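You operate a simulated robot arm through the tools that you are given. There is no shell and no other tool.

Carry out the task below with a simulated two-armed robot. There is one attempt and no reset: what you move stays moved.

TASK
Put the big blue cap on the left bench away on the grey table. Put one of the test cards from the slotted stand on the grey table. Fetch the held tub and set it on the third shelf from the bottom of the right rack. Pick up the pen with one hand, pass it to the other hand and put it on the right bench. Take the small bin from the long table and put it on the top of the ageing cabinet. Take the grey drive on the steel table and put it away on the long table. The order is free. Set down upright: test card, held tub.

Only the result counts: the job must be done as asked and must still hold three seconds after the hand-in. Knocking over, shifting, dropping, spilling or breaking anything else fails it. A push-on lid holds only when it is set on centred and level and pressed home; a screw cap is set on level and turned clockwise until tight.

THE ROBOT
Two 7-joint arms with two-finger parallel grippers on one trunk, on a base that moves. Base frame: it is fixed to the floor where the robot stands at the start and does not move with it; the origin is under the middle of the robot, x ahead of it, y to its left, z up; the surface under the hand at the start is at about z = 75. Readings come in cm, degrees, newtons and seconds.
The left shoulder is at the start at [7.1, 15.6, 103], the right one opposite. Each reaches about 123.1 cm from its shoulder. Places, roughly: big blue cap (4x4x2 cm) [80, 0, 80]; grey drive [-100, -550, 75]; grey table [100, 190, 80]; held tub [100, -25, 75]; long table [-310, -210, 80]; pen [75, -25, 75]; right bench [80, -260, 80]; small bin [-350, -200, 75]; test card [100, 0, 75]; third shelf of the right rack [-40, 280, 110]; top of the ageing cabinet [20, -530, 150]. Payload 3.91 kg a hand.
The tool frame of a hand sits at the grasp point between the pads (the TCP): z along the fingers, y along the line on which they close. The tips reach 3 cm beyond it. Largest opening 11 cm; finger width 2, thickness 1; the body of the gripper, 4.8 by 11.2 cm, starts 5.5 cm behind the TCP.
Orientation is told as [roll, pitch, yaw] about the base's x, y, z axes, in that order, counted from this pose: with the fingers straight down and closing along the base's y, the tool's x points along the base's -x, its y along +y and its z along -z.

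THE INTERFACE
- The arms move only by the tool nudge_tool. It takes "left_steps", "right_steps" or both (then of equal length, played together; a hand with none holds still); each is a list of rows, each an object of numbers (a shift or turn left out is 0, a gripper value left out holds the last): "tx", "ty", "tz": the shift along the tool's x, y, z in units of 300 mm (1.0 is 300 mm); "rx", "ry", "rz": the turn, a rotation vector about the tool's x, y, z in units of 120 degrees (1.0 is 120 degrees). In form: [{"tx": .., "ty": .., "tz": .., "rx": .., "ry": .., "rz": ..}, ...]. A call has 1 to 20 rows; each row is the pose to reach, as a shift and turn from the pose commanded when the call began, along the tool's axes at that moment. "left_jaw" and "right_jaw" are, for a hand that has rows, the finger opening in mm, from 0 to 110, set as the call begins (left out, the last holds). A call with a number of a shift or a turn outside -1 to 1 is refused whole. Rows are played at 5 a second. More than 5 cm and 8.6 degrees between two rows, or a gripper value outside its range, and nothing of the call is played. Where a pose cannot be reached the arm comes as near as it can. A force on the tool above 40 N (or 10 N above the force at the start of the call, whichever is more), or a blocked arm, ends the call early, and 0.2 s more pass. Each finger travels about 10.8 cm/s and halts on what it meets, pressing with about 24 N; the grip force reading is that of the motor and also rises with nothing between the fingers. The clock runs only during rows and for 0.2 s after the last one: add rows that repeat a pose to give the fingers time. It gives the time, the measured TCP pose, the force on the tool (base axes), the opening and the grip force at its end, in the units of the frame above (readings bear some noise), with the torque about the TCP (base axes, N m) and any sound that the robot's microphone picked up.
- Cameras (640 x 400 px; columns grow to the right, rows downward): "scene" is now at [14.27, -1.01, 126.78]; the picture's right is [-0.12, -0.99, 0.00], its down [-0.46, 0.05, -0.89] and it looks along [0.88, -0.10, -0.46] (base axes); focal length 279 px, centre (320, 200). "left" rides on the left gripper at [7.2, -1.7, -10.3] in its tool frame; the picture's right is [0.23, 0.97, 0.00], its down [-0.76, 0.18, -0.62] and it looks along [-0.61, 0.14, 0.78] (tool axes); focal length 222 px, centre (320, 200). "right" rides on the right gripper at [7.2, 1.7, -10.3] in its tool frame; the picture's right is [-0.23, 0.97, 0.00], its down [-0.76, -0.18, -0.62] and it looks along [-0.61, -0.14, 0.78] (tool axes); focal length 222 px, centre (320, 200). There is no depth. A picture from a camera that has moved, and an enlarged one, comes with that camera's place and axes in the base frame and with its lens.
- grab_frame(camera): a new picture of that camera. The clock stands still meanwhile.
- lift_body(by): slides the trunk up (or, below 0, down) by that many cm; the arms and the scene camera ride with it, the base frame stays. It gives what a move gives, with no picture.
- base_move(legs): drives the robot by 1 to 6 legs, each [ahead, left, turn to the left] in cm, cm and degrees, along the robot's own axes; the way and the turn of a leg run together, so that a leg with both is an arc; at most 150 cm and 180 degrees a leg. The arms and the cameras ride along, it lands a little off, and it stops where it bumps. It gives what a move gives.
- aim_head(pan, tilt): turns the head with the scene camera to pan (to the left, within 86 degrees either way) and tilt (down, from -29 to 69), counted from straight ahead of the robot. It gives what a move gives.
- enlarge(camera, box): a new picture of the part [left, top, right, bottom] of that camera's present view, enlarged. The clock stands still meanwhile.
- sign_off(): hands the job in; it is judged then, once.

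Nothing tells you exact positions but the pictures and the camera data. Unless the task says otherwise, let go and move clear before handing in.

The tools are called after "Emit:" as name(argument=value, ...) on one line, values as JSON. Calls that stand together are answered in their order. nudge_tool: Moves the arms, as the interface text tells. Its arguments: {"type":"object","properties":{"left_steps":{"type":"array","items":{"type":"object","properties":{"tx":{"type":"number"},"ty":{"type":"number"},"tz":{"type":"number"},"rx":{"type":"number"},"ry":{"type":"number"},"rz":{"type":"number"}}}},"left_jaw":{"type":"number"},"right_steps":{"type":"array","items":{"type":"object","properties":{"tx":{"type":"number"},"ty":{"type":"number"},"tz":{"type":"number"},"rx":{"type":"number"},"ry":{"type":"number"},"rz":{"type":"number"}}}},"right_jaw":{"type":"number"}},"required":[]} The other tools are called the same way: lift_body (by) moves the trunk up or down; base_move (legs) drives the base; aim_head (pan, tilt) turns the head that bears the scene camera; grab_frame (camera) takes a picture; enlarge (camera, box) takes an enlarged picture of a part of a camera's view; sign_off () hands the job in.

At the start:

```text
time_s: 0.0
left_position: [73.51, 18.07, 103.48]
left_tool_rot: [0.0, 0.0, -0.1]
left_wrist_force: [0.0, 1.0, -0.3]
left_torque: [0.03, -0.03, 0.01]
left_opening: 11.01
left_finger_force: 0.0
right_position: [66.26, -32.66, 110.61]
right_tool_rot: [-0.1, 0.0, 0.0]
right_wrist_force: [0.5, -0.5, -0.1]
right_torque: [-0.03, 0.01, 0.0]
right_opening: 11.0
right_finger_force: 0.0
trunk travel left (down, up): [-47.5, 46.5]
robot x, y, heading: [0.24, 0.23, 0.2]
head pan, tilt (commanded): [-6.7, 27.3]
```

scene: 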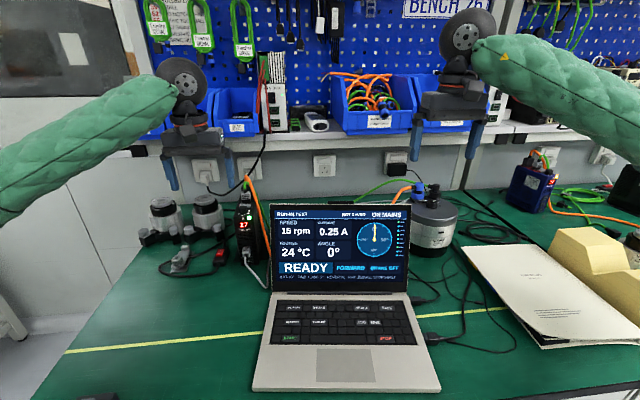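
right: 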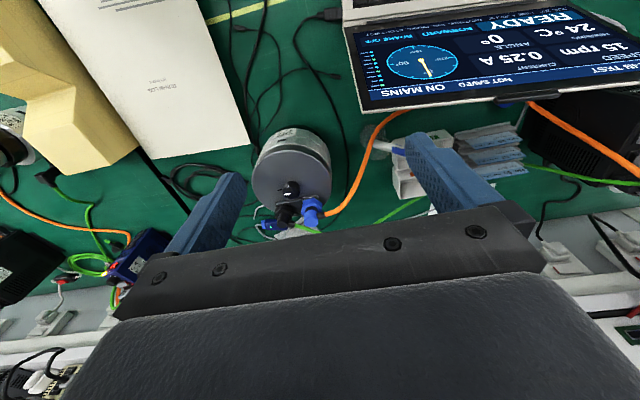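
left: 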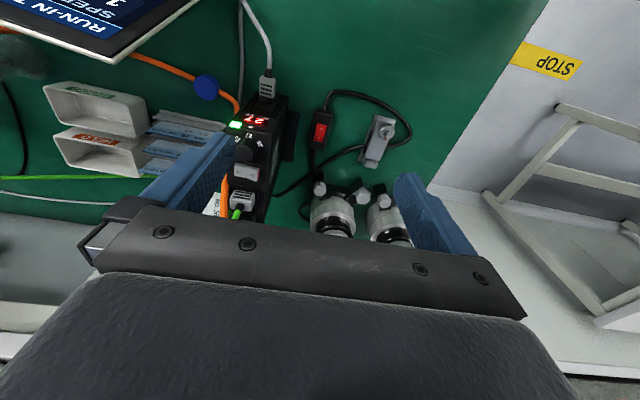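

I see a green bench ahead with a laptop, a motor and cables; the cap, pen, cards and tub should be on or near this bench. I will look around first with the head camera before moving anything.

Emit:
enlarge(camera="scene", box=[140, 160, 340, 290])

Emit:
enlarge(camera="scene", box=[340, 160, 640, 350])

Emit:
enlarge(camera="left", box=[0, 0, 320, 200])

Emit:
enlarge(camera="right", box=[320, 60, 640, 260])

```text
3.08 times, centred on (240, 225) of scene
camera zoom: at [14.27, -1.01, 126.78], right [-0.12, -0.99, 0.0], down [-0.46, 0.05, -0.89], along [0.88, -0.1, -0.46], focal length 858 px, centre (566, 123)
```

zoom: 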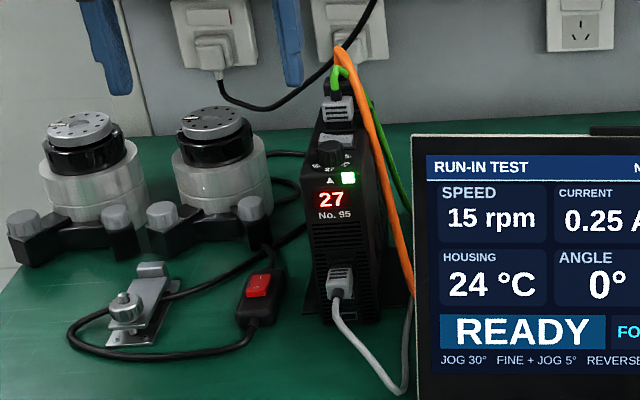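

```text
2.11 times, centred on (490, 255) of scene
camera zoom: at [14.27, -1.01, 126.78], right [-0.12, -0.99, 0.0], down [-0.46, 0.05, -0.89], along [0.88, -0.1, -0.46], focal length 587 px, centre (-38, 84)
```

zoom: 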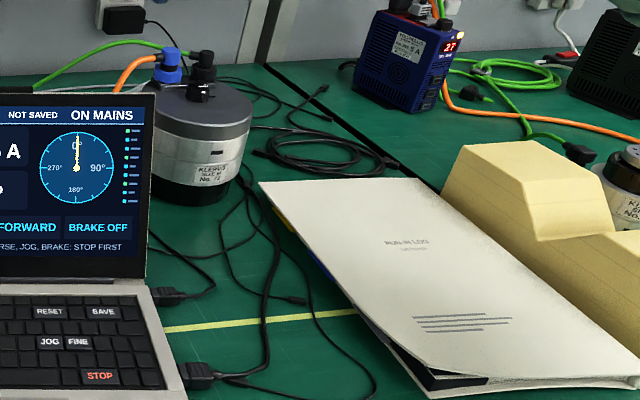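

```text
2.00 times, centred on (160, 100) of left
camera zoom: at [66.42, 16.4, 113.72], right [-0.23, 0.97, 0.0], down [0.76, 0.18, 0.62], along [0.61, 0.14, -0.78], focal length 444 px, centre (640, 400)
```

zoom: 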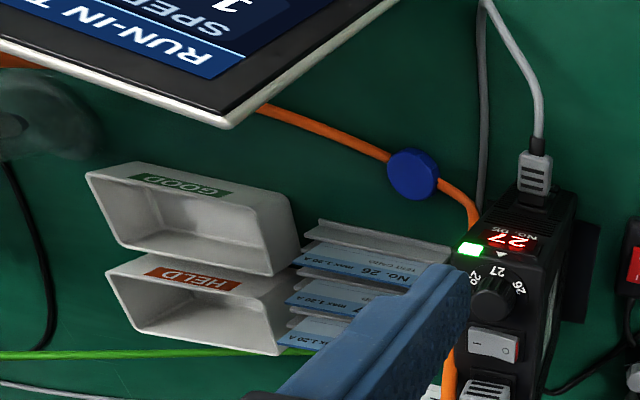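

```text
2.00 times, centred on (480, 160) of right
camera zoom: at [59.12, -30.9, 120.91], right [0.23, 0.97, 0.0], down [0.76, -0.18, 0.62], along [0.61, -0.14, -0.78], focal length 444 px, centre (0, 280)
```

zoom: 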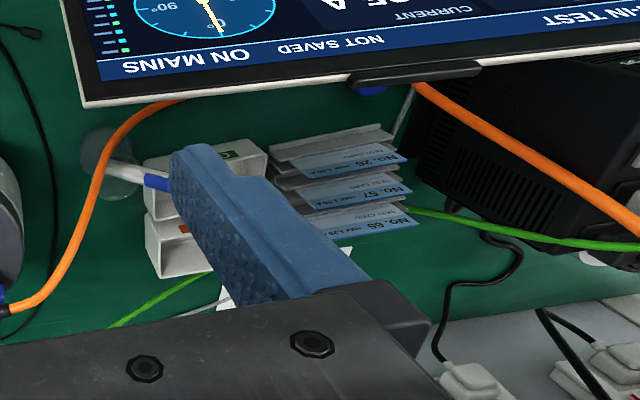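

The blue cap, the card stand, the two tubs (GOOD/HELD) and something pen-like lie behind the laptop screen. I raise the trunk to look over the screen.

Emit:
lift_body(by=40)

Emit:
aim_head(pan=-6.7, tilt=40)

Emit:
grab_frame(camera="scene")

Emit:
grab_frame(camera="left")

Emit:
grab_frame(camera="right")

```text
time_s: 3.8
left_position: [73.45, 18.01, 143.27]
left_tool_rot: [0.1, 0.1, 0.0]
left_wrist_force: [-0.8, -0.1, 0.8]
left_torque: [0.0, 0.03, -0.03]
left_opening: 10.98
left_finger_force: 0.1
right_position: [66.41, -32.68, 150.62]
right_tool_rot: [0.1, 0.0, 0.0]
right_wrist_force: [0.4, -0.6, -0.5]
right_torque: [0.0, 0.04, 0.01]
right_opening: 11.0
right_finger_force: 0.0
trunk travel left (down, up): [-87.5, 6.5]
robot x, y, heading: [0.05, 0.42, -0.2]
head pan, tilt (commanded): [-6.7, 27.3]
```

```text
time_s: 4.6
left_position: [73.59, 18.04, 143.48]
left_tool_rot: [0.1, 0.0, 0.0]
left_wrist_force: [-0.4, -0.5, 0.4]
left_torque: [0.04, 0.01, 0.0]
left_opening: 10.98
left_finger_force: 0.0
right_position: [66.33, -32.57, 150.63]
right_tool_rot: [0.0, 0.0, -0.1]
right_wrist_force: [-0.3, 0.5, -0.8]
right_torque: [0.01, 0.0, 0.02]
right_opening: 10.97
right_finger_force: 0.0
trunk travel left (down, up): [-87.5, 6.5]
robot x, y, heading: [0.03, 0.24, 0.1]
head pan, tilt (commanded): [-6.7, 40.0]
```

```text
taken
camera scene: at [13.66, -0.94, 164.82], right [-0.12, -0.99, 0.0], down [-0.64, 0.07, -0.77], along [0.76, -0.09, -0.64], focal length 279 px, centre (320, 200)
```

scene: 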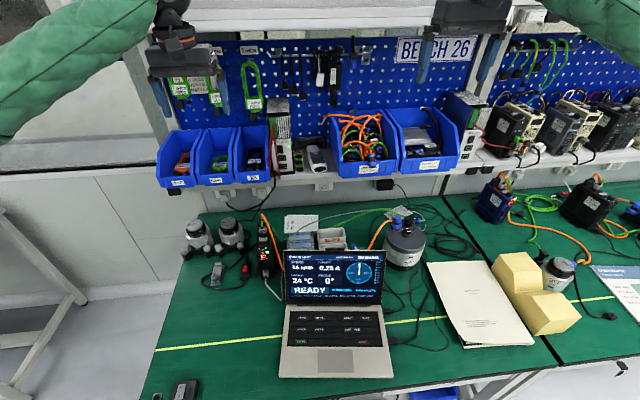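

```text
taken
camera left: at [66.45, 16.39, 153.72], right [-0.23, 0.97, 0.0], down [0.76, 0.18, 0.62], along [0.61, 0.14, -0.78], focal length 222 px, centre (320, 200)
```

left: 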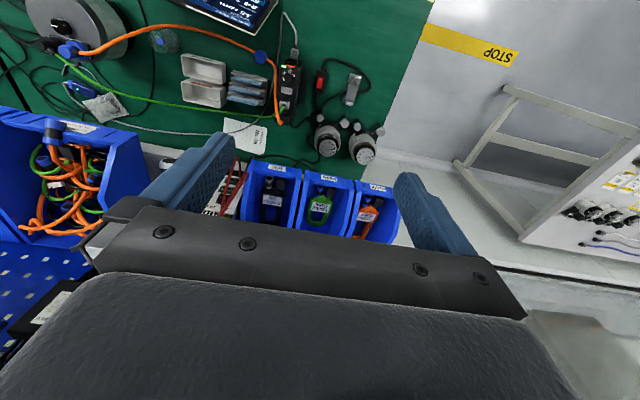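

```text
taken
camera right: at [59.15, -30.91, 160.91], right [0.23, 0.97, 0.0], down [0.76, -0.18, 0.62], along [0.61, -0.14, -0.78], focal length 222 px, centre (320, 200)
```

right: 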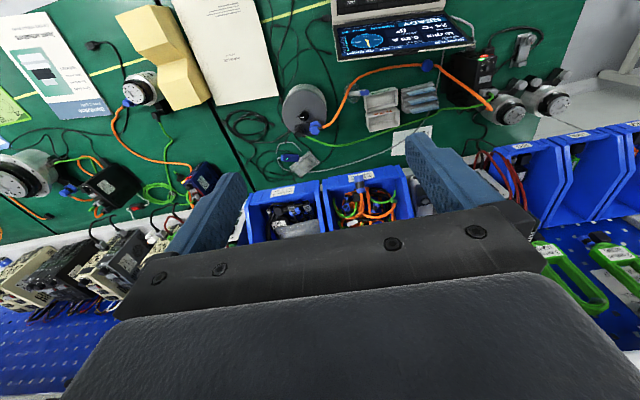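

Emit:
enlarge(camera="scene", box=[230, 190, 440, 320])

Emit:
enlarge(camera="left", box=[140, 20, 300, 120])

Emit:
enlarge(camera="right", box=[270, 30, 510, 180])

Emit:
enlarge(camera="scene", box=[130, 300, 450, 400])

```text
3.05 times, centred on (335, 255) of scene
camera zoom: at [13.66, -0.94, 164.82], right [-0.12, -0.99, 0.0], down [-0.64, 0.07, -0.77], along [0.76, -0.09, -0.64], focal length 850 px, centre (274, 32)
```

zoom: 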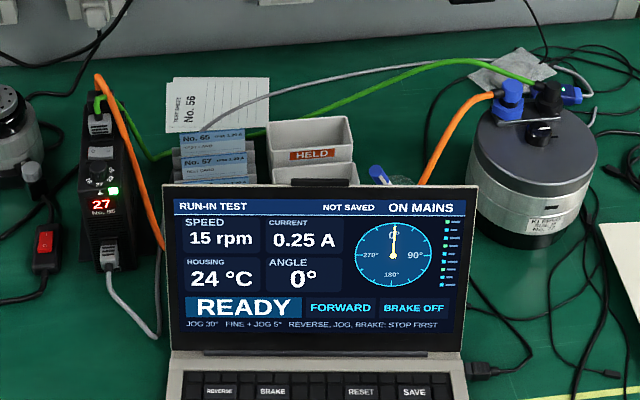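

```text
4.00 times, centred on (220, 70) of left
camera zoom: at [66.45, 16.39, 153.72], right [-0.23, 0.97, 0.0], down [0.76, 0.18, 0.62], along [0.61, 0.14, -0.78], focal length 888 px, centre (720, 720)
```

zoom: 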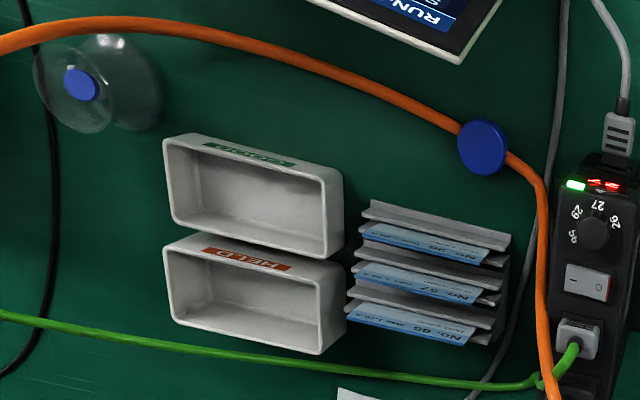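

```text
2.67 times, centred on (390, 105) of right
camera zoom: at [59.15, -30.91, 160.91], right [0.23, 0.97, 0.0], down [0.76, -0.18, 0.62], along [0.61, -0.14, -0.78], focal length 592 px, centre (133, 453)
```

zoom: 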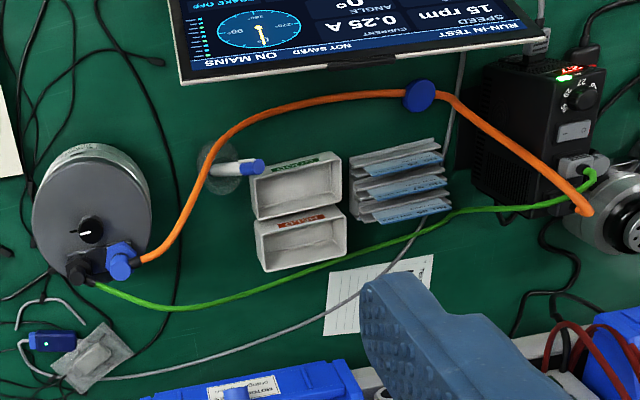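

```text
2.00 times, centred on (290, 350) of scene
camera zoom: at [13.66, -0.94, 164.82], right [-0.12, -0.99, 0.0], down [-0.64, 0.07, -0.77], along [0.76, -0.09, -0.64], focal length 558 px, centre (380, -100)
```

zoom: 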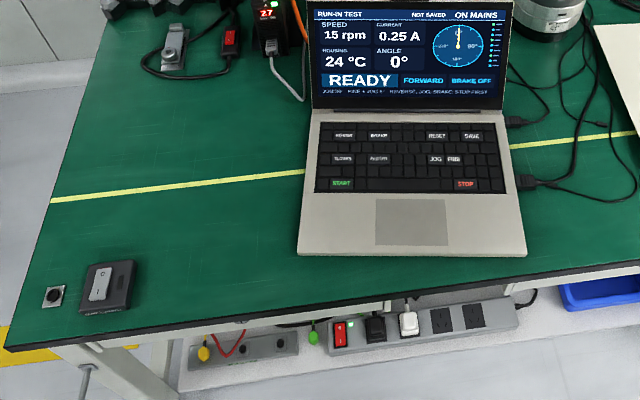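

The pen stands upright in a clear glass holder at about [79, -21], top at z≈88; cap at about [78, 1]; card stand and HELD tub behind the laptop screen. I look around the room before starting.

Emit:
aim_head(pan=55, tilt=25)

Emit:
grab_frame(camera="scene")

Emit:
aim_head(pan=86, tilt=20)

Emit:
grab_frame(camera="scene")

Emit:
aim_head(pan=-55, tilt=25)

Emit:
grab_frame(camera="scene")

Emit:
aim_head(pan=-86, tilt=20)

Emit:
grab_frame(camera="scene")

```text
time_s: 5.9
left_position: [73.5, 17.97, 143.35]
left_tool_rot: [0.0, -0.1, 0.1]
left_wrist_force: [0.3, -0.2, -0.1]
left_torque: [-0.03, -0.02, -0.01]
left_opening: 11.0
left_finger_force: 0.1
right_position: [66.3, -32.66, 150.63]
right_tool_rot: [-0.1, 0.1, -0.1]
right_wrist_force: [0.2, 0.4, 1.0]
right_torque: [0.0, 0.03, 0.0]
right_opening: 11.01
right_finger_force: 0.1
trunk travel left (down, up): [-87.5, 6.5]
robot x, y, heading: [-0.18, 0.12, 0.1]
head pan, tilt (commanded): [55.0, 25.0]
```

```text
taken
camera scene: at [10.5, 7.59, 167.15], right [0.82, -0.57, 0.0], down [-0.24, -0.35, -0.91], along [0.52, 0.74, -0.42], focal length 279 px, centre (320, 200)
```

scene: 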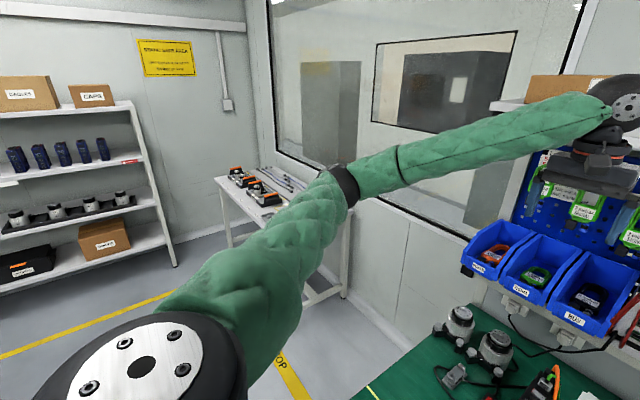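

```text
time_s: 6.9
left_position: [73.57, 18.03, 143.44]
left_tool_rot: [0.0, -0.1, 0.0]
left_wrist_force: [1.1, 0.4, -0.1]
left_torque: [-0.02, -0.02, 0.0]
left_opening: 11.01
left_finger_force: 0.0
right_position: [66.29, -32.66, 150.64]
right_tool_rot: [-0.1, -0.1, 0.0]
right_wrist_force: [-0.2, 0.6, -0.2]
right_torque: [-0.01, 0.01, -0.02]
right_opening: 11.03
right_finger_force: 0.1
trunk travel left (down, up): [-87.5, 6.5]
robot x, y, heading: [-0.27, 0.23, 0.2]
head pan, tilt (commanded): [85.9, 20.0]
```

```text
taken
camera scene: at [5.88, 9.34, 167.96], right [1.0, -0.07, 0.0], down [-0.03, -0.34, -0.94], along [0.07, 0.94, -0.34], focal length 279 px, centre (320, 200)
```

scene: 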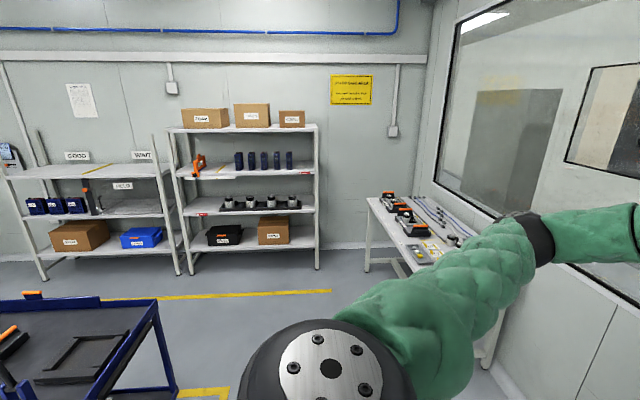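

```text
time_s: 9.1
left_position: [73.52, 18.08, 143.47]
left_tool_rot: [0.1, 0.0, 0.0]
left_wrist_force: [0.0, 0.1, 0.8]
left_torque: [0.03, -0.04, -0.04]
left_opening: 11.02
left_finger_force: 0.2
right_position: [66.37, -32.64, 150.64]
right_tool_rot: [0.0, -0.1, 0.1]
right_wrist_force: [0.0, 0.8, -0.1]
right_torque: [0.01, 0.01, 0.03]
right_opening: 10.99
right_finger_force: 0.0
trunk travel left (down, up): [-87.5, 6.5]
robot x, y, heading: [0.34, -0.21, -0.1]
head pan, tilt (commanded): [-55.0, 25.0]
```

```text
taken
camera scene: at [10.5, -7.49, 167.15], right [-0.82, -0.57, 0.0], down [-0.24, 0.35, -0.91], along [0.52, -0.74, -0.42], focal length 279 px, centre (320, 200)
```

scene: 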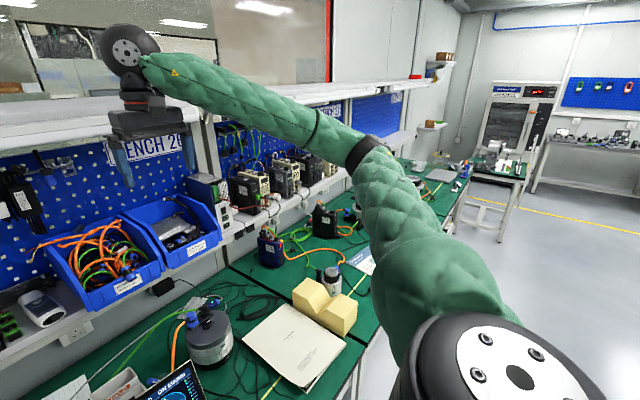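

```text
time_s: 10.1
left_position: [73.6, 18.06, 143.44]
left_tool_rot: [-0.1, -0.1, 0.0]
left_wrist_force: [-0.5, -0.1, 0.9]
left_torque: [0.0, -0.04, -0.01]
left_opening: 10.98
left_finger_force: 0.1
right_position: [66.4, -32.71, 150.71]
right_tool_rot: [-0.1, -0.1, 0.0]
right_wrist_force: [-0.6, -0.4, 0.0]
right_torque: [0.0, 0.02, -0.01]
right_opening: 10.98
right_finger_force: 0.0
trunk travel left (down, up): [-87.5, 6.5]
robot x, y, heading: [-0.15, 0.13, 0.0]
head pan, tilt (commanded): [-85.9, 20.0]
```

```text
taken
camera scene: at [5.88, -9.24, 167.96], right [-1.0, -0.07, 0.0], down [-0.03, 0.34, -0.94], along [0.07, -0.94, -0.34], focal length 279 px, centre (320, 200)
```

scene: 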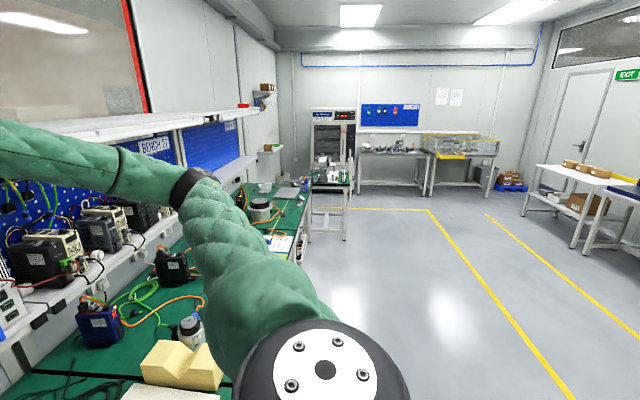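

The map is clear now: grey table and racks to the left, right bench, ageing cabinet and steel table to the right, long table behind. I bring the left hand lower and nearer to look at the cap, cards and tubs closely.

Emit:
nudge_tool(left_steps=[{"tx": 0.03, "ty": -0.066, "tz": 0.12}, {"tx": 0.06, "ty": -0.133, "tz": 0.25}, {"tx": 0.09, "ty": -0.2, "tz": 0.37}, {"tx": 0.125, "ty": -0.266, "tz": 0.5}, {"tx": 0.156, "ty": -0.333, "tz": 0.62}, {"tx": 0.187, "ty": -0.4, "tz": 0.75}, {"tx": 0.22, "ty": -0.466, "tz": 0.87}, {"tx": 0.25, "ty": -0.533, "tz": 1.0}, {"tx": 0.25, "ty": -0.533, "tz": 1.0}])

Emit:
grab_frame(camera="left")

Emit:
enlarge(camera="left", box=[200, 60, 440, 210])

Emit:
aim_head(pan=0, tilt=45)

Emit:
grab_frame(camera="scene")

```text
time_s: 12.1
left_position: [66.12, 2.05, 113.43]
left_tool_rot: [0.0, 0.0, 0.0]
left_wrist_force: [-0.2, 0.4, -0.7]
left_torque: [-0.02, -0.02, 0.01]
left_opening: 11.0
left_finger_force: 0.1
right_position: [66.3, -32.56, 150.69]
right_tool_rot: [-0.1, -0.1, 0.0]
right_wrist_force: [1.2, -0.4, -0.7]
right_torque: [0.01, -0.01, -0.02]
right_opening: 11.0
right_finger_force: 0.1
trunk travel left (down, up): [-87.5, 6.5]
robot x, y, heading: [-0.07, -0.1, -0.1]
head pan, tilt (commanded): [-85.9, 20.0]
```

```text
taken
camera left: at [58.98, 0.36, 123.79], right [-0.23, 0.97, 0.0], down [0.76, 0.18, 0.62], along [0.61, 0.14, -0.78], focal length 222 px, centre (320, 200)
```

left: 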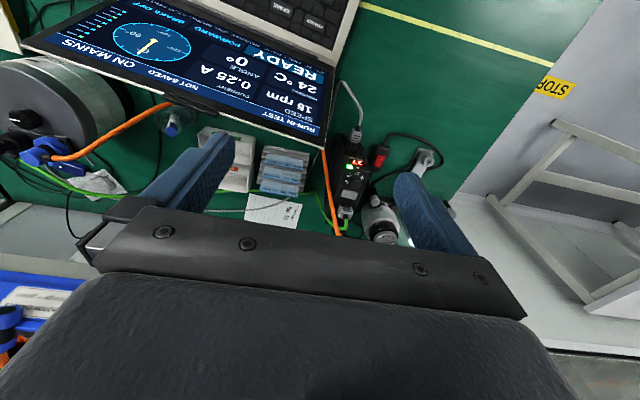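

```text
2.67 times, centred on (320, 135) of left
camera zoom: at [58.98, 0.36, 123.79], right [-0.23, 0.97, 0.0], down [0.76, 0.18, 0.62], along [0.61, 0.14, -0.78], focal length 592 px, centre (320, 373)
```

zoom: 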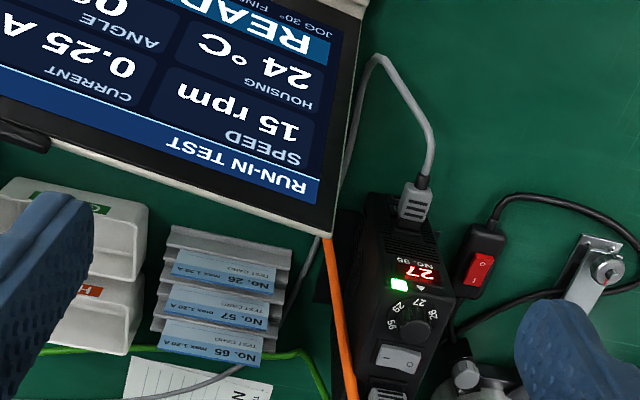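

```text
time_s: 13.7
left_position: [66.09, 2.13, 113.45]
left_tool_rot: [-0.1, 0.0, 0.0]
left_wrist_force: [-0.6, 0.1, -0.5]
left_torque: [-0.01, -0.04, 0.02]
left_opening: 11.01
left_finger_force: 0.1
right_position: [66.26, -32.76, 150.55]
right_tool_rot: [0.0, 0.0, 0.0]
right_wrist_force: [-0.2, 0.2, -0.7]
right_torque: [-0.04, 0.02, -0.01]
right_opening: 10.97
right_finger_force: 0.1
trunk travel left (down, up): [-87.5, 6.5]
robot x, y, heading: [-0.02, 0.21, -0.2]
head pan, tilt (commanded): [0.0, 45.0]
```

```text
taken
camera scene: at [13.34, 0.03, 164.09], right [0.0, -1.0, 0.0], down [-0.71, 0.0, -0.71], along [0.71, 0.0, -0.71], focal length 279 px, centre (320, 200)
```

scene: 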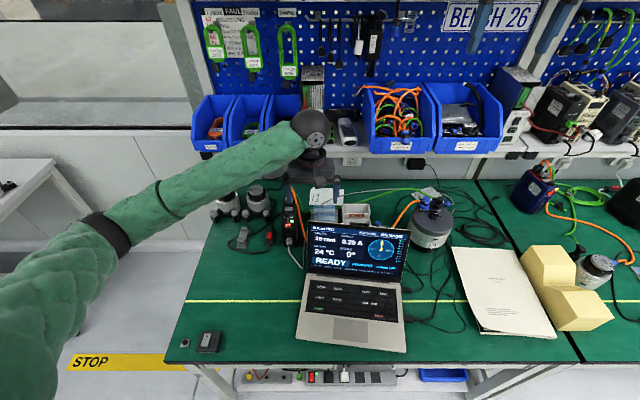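

Emit:
nudge_tool(left_steps=[{"tx": -0.12, "ty": 0.02}, {"tx": -0.24, "ty": 0.04}, {"tx": -0.36, "ty": 0.06}, {"tx": -0.48, "ty": 0.08}, {"tx": -0.6, "ty": 0.1}, {"tx": -0.6, "ty": 0.1}])

Emit:
grab_frame(camera="left")

Emit:
enlarge(camera="left", box=[180, 0, 420, 150])

```text
time_s: 15.1
left_position: [84.04, 5.07, 113.53]
left_tool_rot: [0.0, 0.0, 0.0]
left_wrist_force: [-0.2, 0.3, -0.2]
left_torque: [0.01, 0.0, 0.0]
left_opening: 11.02
left_finger_force: 0.1
right_position: [66.25, -32.62, 150.7]
right_tool_rot: [0.1, -0.1, 0.0]
right_wrist_force: [-1.1, 0.6, 0.2]
right_torque: [0.02, -0.03, -0.01]
right_opening: 11.0
right_finger_force: 0.1
trunk travel left (down, up): [-87.5, 6.5]
robot x, y, heading: [0.06, -0.28, 0.0]
head pan, tilt (commanded): [0.0, 45.0]
```

```text
taken
camera left: at [76.88, 3.43, 123.9], right [-0.23, 0.97, 0.0], down [0.76, 0.18, 0.62], along [0.61, 0.14, -0.78], focal length 222 px, centre (320, 200)
```

left: 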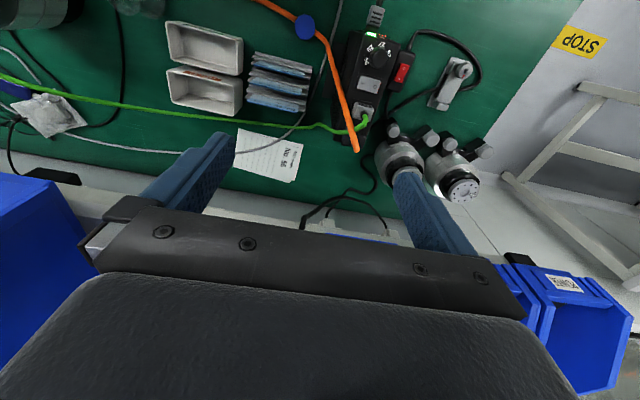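

```text
2.67 times, centred on (300, 75) of left
camera zoom: at [76.88, 3.43, 123.9], right [-0.23, 0.97, 0.0], down [0.76, 0.18, 0.62], along [0.61, 0.14, -0.78], focal length 592 px, centre (373, 533)
```

zoom: 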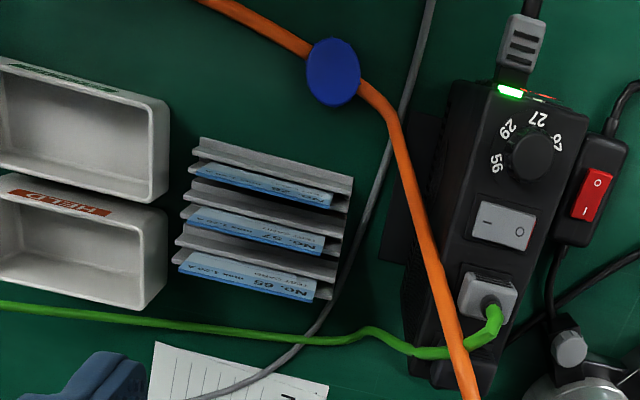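

Emit:
nudge_tool(left_steps=[{"tx": 0.03, "tz": 0.11}, {"tx": 0.05, "tz": 0.22}, {"tx": 0.07, "tz": 0.33}, {"tx": 0.07, "tz": 0.43}, {"tx": 0.07, "tz": 0.43}])

Emit:
enlarge(camera="left", box=[180, 0, 420, 150])

Emit:
enlarge(camera="left", box=[240, 0, 360, 75])

```text
time_s: 16.3
left_position: [81.99, 5.26, 100.67]
left_tool_rot: [0.0, 0.1, 0.0]
left_wrist_force: [-1.1, 0.5, -0.1]
left_torque: [0.02, 0.02, 0.02]
left_opening: 10.97
left_finger_force: 0.0
right_position: [66.25, -32.66, 150.67]
right_tool_rot: [0.0, 0.1, 0.0]
right_wrist_force: [-1.2, -0.1, 0.2]
right_torque: [0.02, 0.01, 0.01]
right_opening: 10.98
right_finger_force: 0.0
trunk travel left (down, up): [-87.5, 6.5]
robot x, y, heading: [-0.06, 0.07, 0.0]
head pan, tilt (commanded): [0.0, 45.0]
```

```text
2.67 times, centred on (300, 75) of left
camera zoom: at [74.82, 3.53, 110.91], right [-0.23, 0.97, 0.0], down [0.76, 0.18, 0.62], along [0.61, 0.14, -0.78], focal length 592 px, centre (373, 533)
```

zoom: 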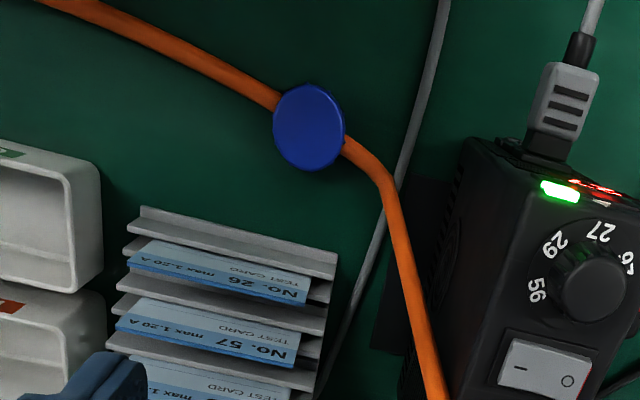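

```text
5.33 times, centred on (300, 38) of left
camera zoom: at [74.82, 3.53, 110.91], right [-0.23, 0.97, 0.0], down [0.76, 0.18, 0.62], along [0.61, 0.14, -0.78], focal length 1185 px, centre (427, 1067)
```

zoom: 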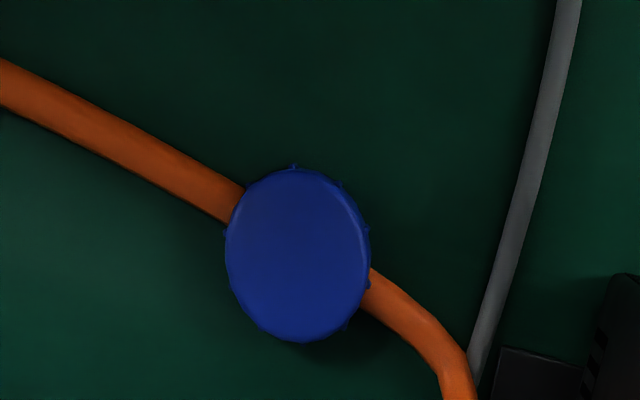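

Emit:
enlarge(camera="left", box=[210, 70, 320, 150])

Emit:
enlarge(camera="right", box=[330, 50, 460, 140])

Emit:
enlarge(camera="scene", box=[300, 180, 400, 240])

```text
5.00 times, centred on (265, 110) of left
camera zoom: at [74.82, 3.53, 110.91], right [-0.23, 0.97, 0.0], down [0.76, 0.18, 0.62], along [0.61, 0.14, -0.78], focal length 1111 px, centre (595, 650)
```

zoom: 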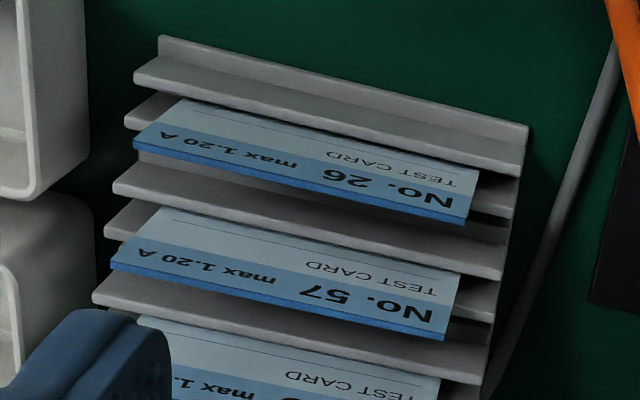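

```text
4.44 times, centred on (395, 95) of right
camera zoom: at [59.11, -30.91, 160.93], right [0.23, 0.97, 0.0], down [0.76, -0.18, 0.62], along [0.61, -0.14, -0.78], focal length 987 px, centre (-13, 667)
```

zoom: 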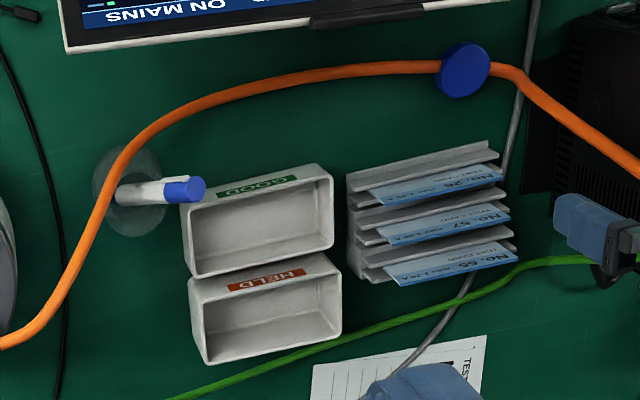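

```text
6.40 times, centred on (350, 210) of scene
camera zoom: at [13.31, 0.04, 164.09], right [0.0, -1.0, 0.0], down [-0.71, 0.0, -0.71], along [0.71, 0.0, -0.71], focal length 1785 px, centre (128, 136)
```

zoom: 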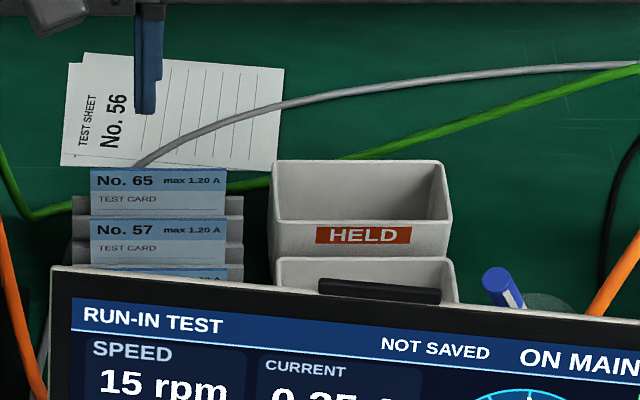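

Emit:
aim_head(pan=66, tilt=25)

Emit:
grab_frame(camera="scene")

Emit:
enlarge(camera="scene", box=[300, 160, 460, 260])

```text
time_s: 17.6
left_position: [81.92, 5.13, 100.53]
left_tool_rot: [0.0, 0.1, 0.0]
left_wrist_force: [-0.1, 1.2, -0.5]
left_torque: [-0.01, 0.0, -0.04]
left_opening: 10.98
left_finger_force: 0.0
right_position: [66.3, -32.66, 150.58]
right_tool_rot: [0.0, 0.0, -0.1]
right_wrist_force: [-0.1, -0.4, 0.5]
right_torque: [0.0, -0.02, 0.01]
right_opening: 11.02
right_finger_force: 0.1
trunk travel left (down, up): [-87.5, 6.5]
robot x, y, heading: [-0.0, 0.19, 0.0]
head pan, tilt (commanded): [66.0, 25.0]
```

```text
taken
camera scene: at [8.97, 8.45, 167.15], right [0.91, -0.41, 0.0], down [-0.17, -0.39, -0.91], along [0.37, 0.83, -0.42], focal length 279 px, centre (320, 200)
```

scene: 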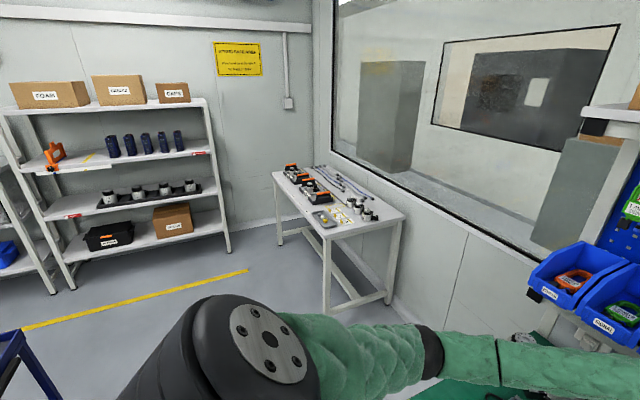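

```text
4.00 times, centred on (380, 210) of scene
camera zoom: at [8.97, 8.45, 167.15], right [0.91, -0.41, 0.0], down [-0.17, -0.39, -0.91], along [0.37, 0.83, -0.42], focal length 1116 px, centre (80, 160)
```

zoom: 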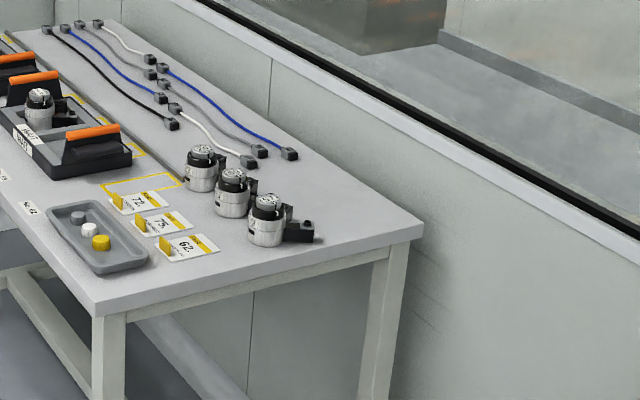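

The cap lies flat at about [78.1, 0.95], top at z≈77, beside the orange cable; the grey table has a small tray with caps and test cards. I turn the left hand about 27° so the fingers clear the cable and tilt it away from the laptop screen.

Emit:
nudge_tool(left_steps=[{"tx": 0.0, "ty": -0.03, "rz": -0.056}, {"tx": 0.02, "ty": -0.06, "rz": -0.112}, {"tx": 0.04, "ty": -0.09, "rz": -0.168}, {"tx": 0.05, "ty": -0.12, "rz": -0.225}, {"tx": 0.05, "ty": -0.12, "rz": -0.225}], left_jaw=66)

Emit:
nudge_tool(left_steps=[{"ry": 0.045}, {"ry": 0.09}, {"ry": 0.125}, {"ry": 0.125}])

Emit:
grab_frame(camera="left")

Emit:
aim_head(pan=15, tilt=45)

Emit:
grab_frame(camera="scene")

```text
time_s: 18.8
left_position: [80.46, 1.59, 100.55]
left_tool_rot: [0.1, 0.0, 27.1]
left_wrist_force: [-1.0, 0.1, 0.2]
left_torque: [-0.01, 0.0, 0.0]
left_opening: 6.58
left_finger_force: 0.0
right_position: [66.47, -32.63, 150.64]
right_tool_rot: [0.0, -0.1, -0.1]
right_wrist_force: [-0.1, 0.8, 1.0]
right_torque: [0.0, 0.0, 0.02]
right_opening: 11.02
right_finger_force: 0.0
trunk travel left (down, up): [-87.5, 6.5]
robot x, y, heading: [-0.08, -0.26, -0.2]
head pan, tilt (commanded): [66.0, 25.0]
```

```text
time_s: 19.8
left_position: [80.47, 1.49, 100.66]
left_tool_rot: [0.0, 15.1, 27.0]
left_wrist_force: [-0.5, -0.4, 0.1]
left_torque: [-0.01, 0.01, -0.02]
left_opening: 6.6
left_finger_force: 0.1
right_position: [66.38, -32.76, 150.6]
right_tool_rot: [0.0, 0.0, -0.1]
right_wrist_force: [0.5, -0.2, -0.1]
right_torque: [0.0, -0.02, -0.02]
right_opening: 11.01
right_finger_force: 0.0
trunk travel left (down, up): [-87.5, 6.5]
robot x, y, heading: [0.26, 0.03, -0.3]
head pan, tilt (commanded): [66.0, 25.0]
```

```text
taken
camera left: at [77.54, -1.98, 112.34], right [-0.64, 0.77, 0.06], down [0.72, 0.57, 0.4], along [0.28, 0.3, -0.91], focal length 222 px, centre (320, 200)
```

left: 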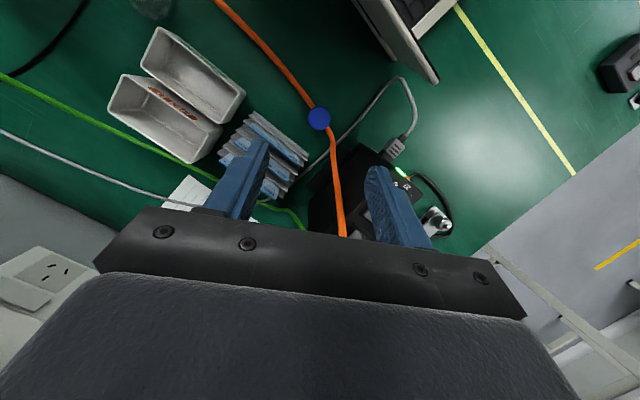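

```text
time_s: 21.0
left_position: [80.51, 1.49, 100.51]
left_tool_rot: [0.1, 15.0, 26.9]
left_wrist_force: [-0.6, -0.5, -0.6]
left_torque: [-0.02, -0.05, 0.01]
left_opening: 6.6
left_finger_force: 0.1
right_position: [66.32, -32.71, 150.64]
right_tool_rot: [0.0, 0.0, 0.0]
right_wrist_force: [0.4, -1.1, 0.6]
right_torque: [-0.02, -0.02, -0.02]
right_opening: 10.99
right_finger_force: 0.1
trunk travel left (down, up): [-87.5, 6.5]
robot x, y, heading: [0.08, -0.07, -0.0]
head pan, tilt (commanded): [15.0, 45.0]
```

```text
taken
camera scene: at [13.06, 2.14, 164.09], right [0.26, -0.97, 0.0], down [-0.68, -0.18, -0.71], along [0.68, 0.18, -0.71], focal length 279 px, centre (320, 200)
```

scene: 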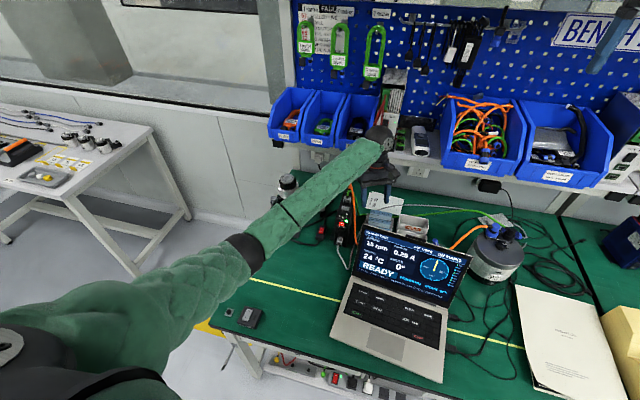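

Emit:
nudge_tool(left_steps=[{"tx": 0.0552, "ty": 0.02, "tz": 0.0148}, {"tx": 0.0195, "ty": 0.02, "tz": 0.148}, {"tx": -0.0162, "ty": 0.02, "tz": 0.281}, {"tx": -0.052, "ty": 0.02, "tz": 0.4145}, {"tx": -0.0878, "ty": 0.02, "tz": 0.5477}, {"tx": -0.0878, "ty": 0.02, "tz": 0.5477}])

Emit:
grab_frame(camera="left")

Emit:
grab_frame(camera="scene")

Emit:
grab_frame(camera="right")

```text
time_s: 22.4
left_position: [78.58, 1.36, 83.71]
left_tool_rot: [-0.1, 15.0, 27.0]
left_wrist_force: [-0.5, 0.3, 0.0]
left_torque: [-0.02, -0.01, -0.02]
left_opening: 6.58
left_finger_force: 0.0
right_position: [66.29, -32.72, 150.62]
right_tool_rot: [-0.1, 0.0, 0.0]
right_wrist_force: [-0.5, -0.5, 0.1]
right_torque: [-0.01, 0.02, -0.02]
right_opening: 11.03
right_finger_force: 0.1
trunk travel left (down, up): [-87.5, 6.5]
robot x, y, heading: [-0.16, -0.13, 0.2]
head pan, tilt (commanded): [15.0, 45.0]
```

```text
taken
camera left: at [75.63, -2.03, 95.58], right [-0.64, 0.77, 0.06], down [0.72, 0.57, 0.4], along [0.28, 0.3, -0.91], focal length 222 px, centre (320, 200)
```

left: 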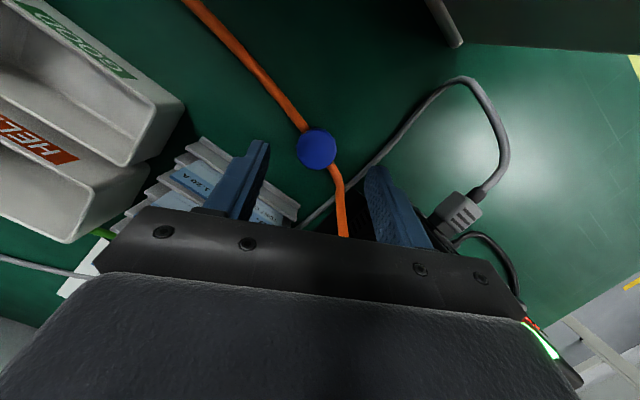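

```text
taken
camera scene: at [13.02, 2.16, 164.09], right [0.26, -0.97, 0.0], down [-0.68, -0.18, -0.71], along [0.68, 0.18, -0.71], focal length 279 px, centre (320, 200)
```

scene: 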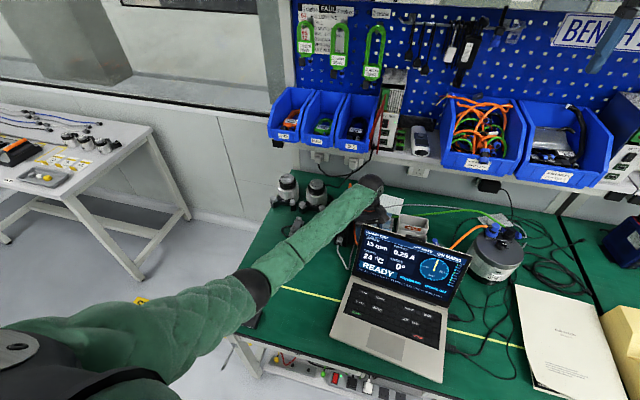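

```text
taken
camera right: at [59.11, -30.9, 160.93], right [0.23, 0.97, 0.0], down [0.76, -0.18, 0.62], along [0.61, -0.14, -0.78], focal length 222 px, centre (320, 200)
```

right: 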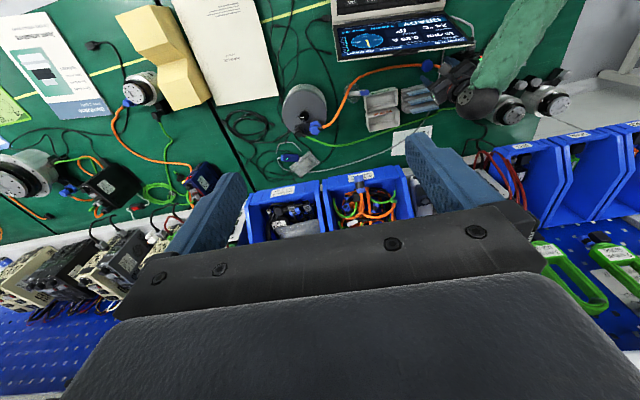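

The cap is between the open fingers with margin to the card stand and the box. I descend slowly.

Emit:
nudge_tool(left_steps=[{"tx": -0.0134, "ty": -0.002, "tz": 0.0504}, {"tx": -0.0269, "ty": -0.004, "tz": 0.1009}, {"tx": -0.0403, "ty": -0.0057, "tz": 0.1513}, {"tx": -0.0403, "ty": -0.0057, "tz": 0.1513}])

Emit:
grab_frame(camera="left")

Emit:
enlarge(camera="left", box=[220, 110, 420, 240])

```text
time_s: 23.4
left_position: [78.72, 1.15, 79.29]
left_tool_rot: [0.0, 15.0, 27.0]
left_wrist_force: [0.5, 0.1, 0.0]
left_torque: [-0.03, -0.01, -0.02]
left_opening: 6.59
left_finger_force: 0.1
right_position: [66.32, -32.58, 150.68]
right_tool_rot: [0.0, 0.0, 0.0]
right_wrist_force: [0.2, -0.2, -0.2]
right_torque: [-0.03, 0.0, -0.01]
right_opening: 10.96
right_finger_force: 0.1
trunk travel left (down, up): [-87.5, 6.5]
robot x, y, heading: [0.08, 0.03, -0.2]
head pan, tilt (commanded): [15.0, 45.0]
```

```text
taken
camera left: at [75.78, -2.34, 91.02], right [-0.64, 0.77, 0.06], down [0.72, 0.57, 0.4], along [0.28, 0.3, -0.91], focal length 222 px, centre (320, 200)
```

left: 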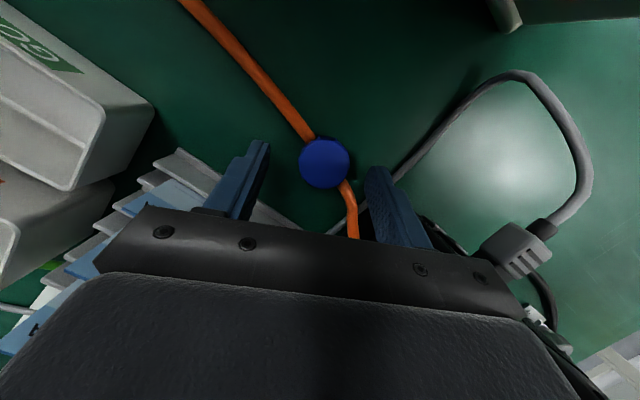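

```text
3.08 times, centred on (320, 175) of left
camera zoom: at [75.78, -2.34, 91.02], right [-0.64, 0.77, 0.06], down [0.72, 0.57, 0.4], along [0.28, 0.3, -0.91], focal length 684 px, centre (320, 277)
```

zoom: 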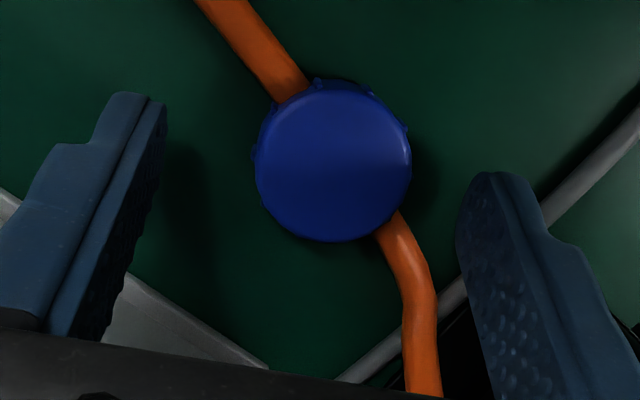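

Emit:
nudge_tool(left_steps=[{"tx": -0.0039, "tz": 0.0145}, {"tx": -0.0039, "tz": 0.0145}])

Emit:
nudge_tool(left_steps=[{"tz": 0}, {"tz": 0}, {"tz": 0}, {"tz": 0}], left_jaw=20)

Emit:
enlarge(camera="left", box=[220, 110, 420, 240])

```text
time_s: 24.0
left_position: [78.7, 1.05, 78.78]
left_tool_rot: [0.0, 15.1, 27.0]
left_wrist_force: [1.3, -0.2, 0.5]
left_torque: [-0.02, -0.01, -0.02]
left_opening: 6.6
left_finger_force: 0.1
right_position: [66.43, -32.71, 150.63]
right_tool_rot: [0.0, 0.0, 0.1]
right_wrist_force: [-0.2, -0.6, 0.5]
right_torque: [0.02, -0.01, 0.0]
right_opening: 11.0
right_finger_force: 0.0
trunk travel left (down, up): [-87.5, 6.5]
robot x, y, heading: [-0.18, 0.06, -0.2]
head pan, tilt (commanded): [15.0, 45.0]
```

```text
time_s: 25.0
left_position: [78.71, 1.05, 78.75]
left_tool_rot: [0.0, 15.0, 27.0]
left_wrist_force: [-0.5, 0.2, -0.7]
left_torque: [0.0, 0.0, 0.01]
left_opening: 3.27
left_finger_force: 23.9
right_position: [66.32, -32.57, 150.73]
right_tool_rot: [0.0, 0.0, 0.0]
right_wrist_force: [-0.1, -0.9, 0.3]
right_torque: [0.0, 0.01, 0.02]
right_opening: 11.0
right_finger_force: 0.1
trunk travel left (down, up): [-87.5, 6.5]
robot x, y, heading: [0.09, -0.2, -0.2]
head pan, tilt (commanded): [15.0, 45.0]
```

```text
3.08 times, centred on (320, 175) of left
camera zoom: at [75.75, -2.39, 90.57], right [-0.64, 0.77, 0.06], down [0.72, 0.57, 0.4], along [0.28, 0.3, -0.91], focal length 684 px, centre (320, 277)
```

zoom: 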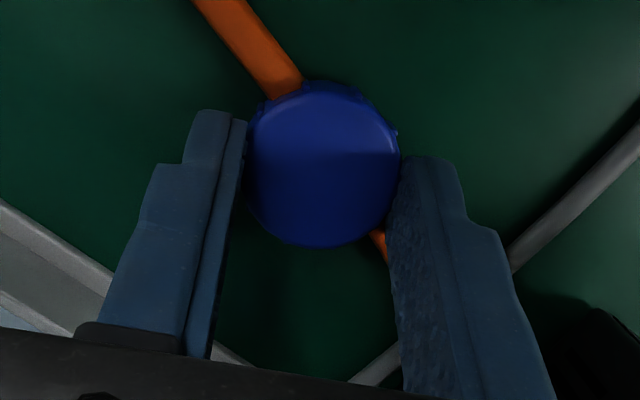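

The cap is gripped (opening 3.3 cm, 24 N). I lift it straight up.

Emit:
nudge_tool(left_steps=[{"tx": 0.013, "tz": -0.048}, {"tx": 0.047, "tz": -0.177}, {"tx": 0.083, "tz": -0.31}, {"tx": 0.119, "tz": -0.443}, {"tx": 0.155, "tz": -0.577}, {"tx": 0.19, "tz": -0.708}, {"tx": 0.19, "tz": -0.708}])

Emit:
grab_frame(camera="left")

Emit:
enlarge(camera="left", box=[220, 110, 420, 240])

```text
time_s: 26.6
left_position: [78.78, 1.32, 100.81]
left_tool_rot: [0.0, 14.9, 27.0]
left_wrist_force: [-0.6, -1.2, -0.3]
left_torque: [0.0, -0.01, 0.01]
left_opening: 1.99
left_finger_force: 0.0
right_position: [66.46, -32.74, 150.6]
right_tool_rot: [0.0, 0.0, 0.0]
right_wrist_force: [0.6, 0.0, -0.2]
right_torque: [-0.01, 0.0, -0.02]
right_opening: 11.03
right_finger_force: 0.0
trunk travel left (down, up): [-87.5, 6.5]
robot x, y, heading: [-0.0, -0.07, -0.0]
head pan, tilt (commanded): [15.0, 45.0]
```

```text
taken
camera left: at [75.83, -2.27, 112.62], right [-0.64, 0.77, 0.06], down [0.72, 0.57, 0.4], along [0.28, 0.3, -0.91], focal length 222 px, centre (320, 200)
```

left: 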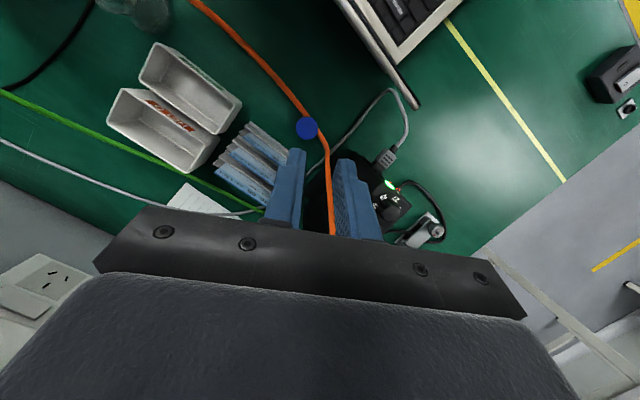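

```text
3.08 times, centred on (320, 175) of left
camera zoom: at [75.83, -2.27, 112.62], right [-0.64, 0.77, 0.06], down [0.72, 0.57, 0.4], along [0.28, 0.3, -0.91], focal length 684 px, centre (320, 277)
```

zoom: 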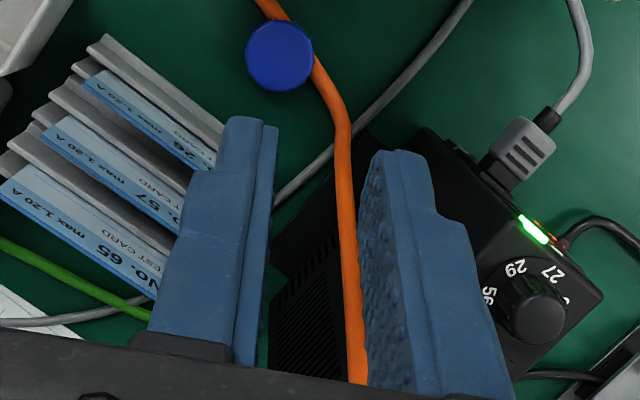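

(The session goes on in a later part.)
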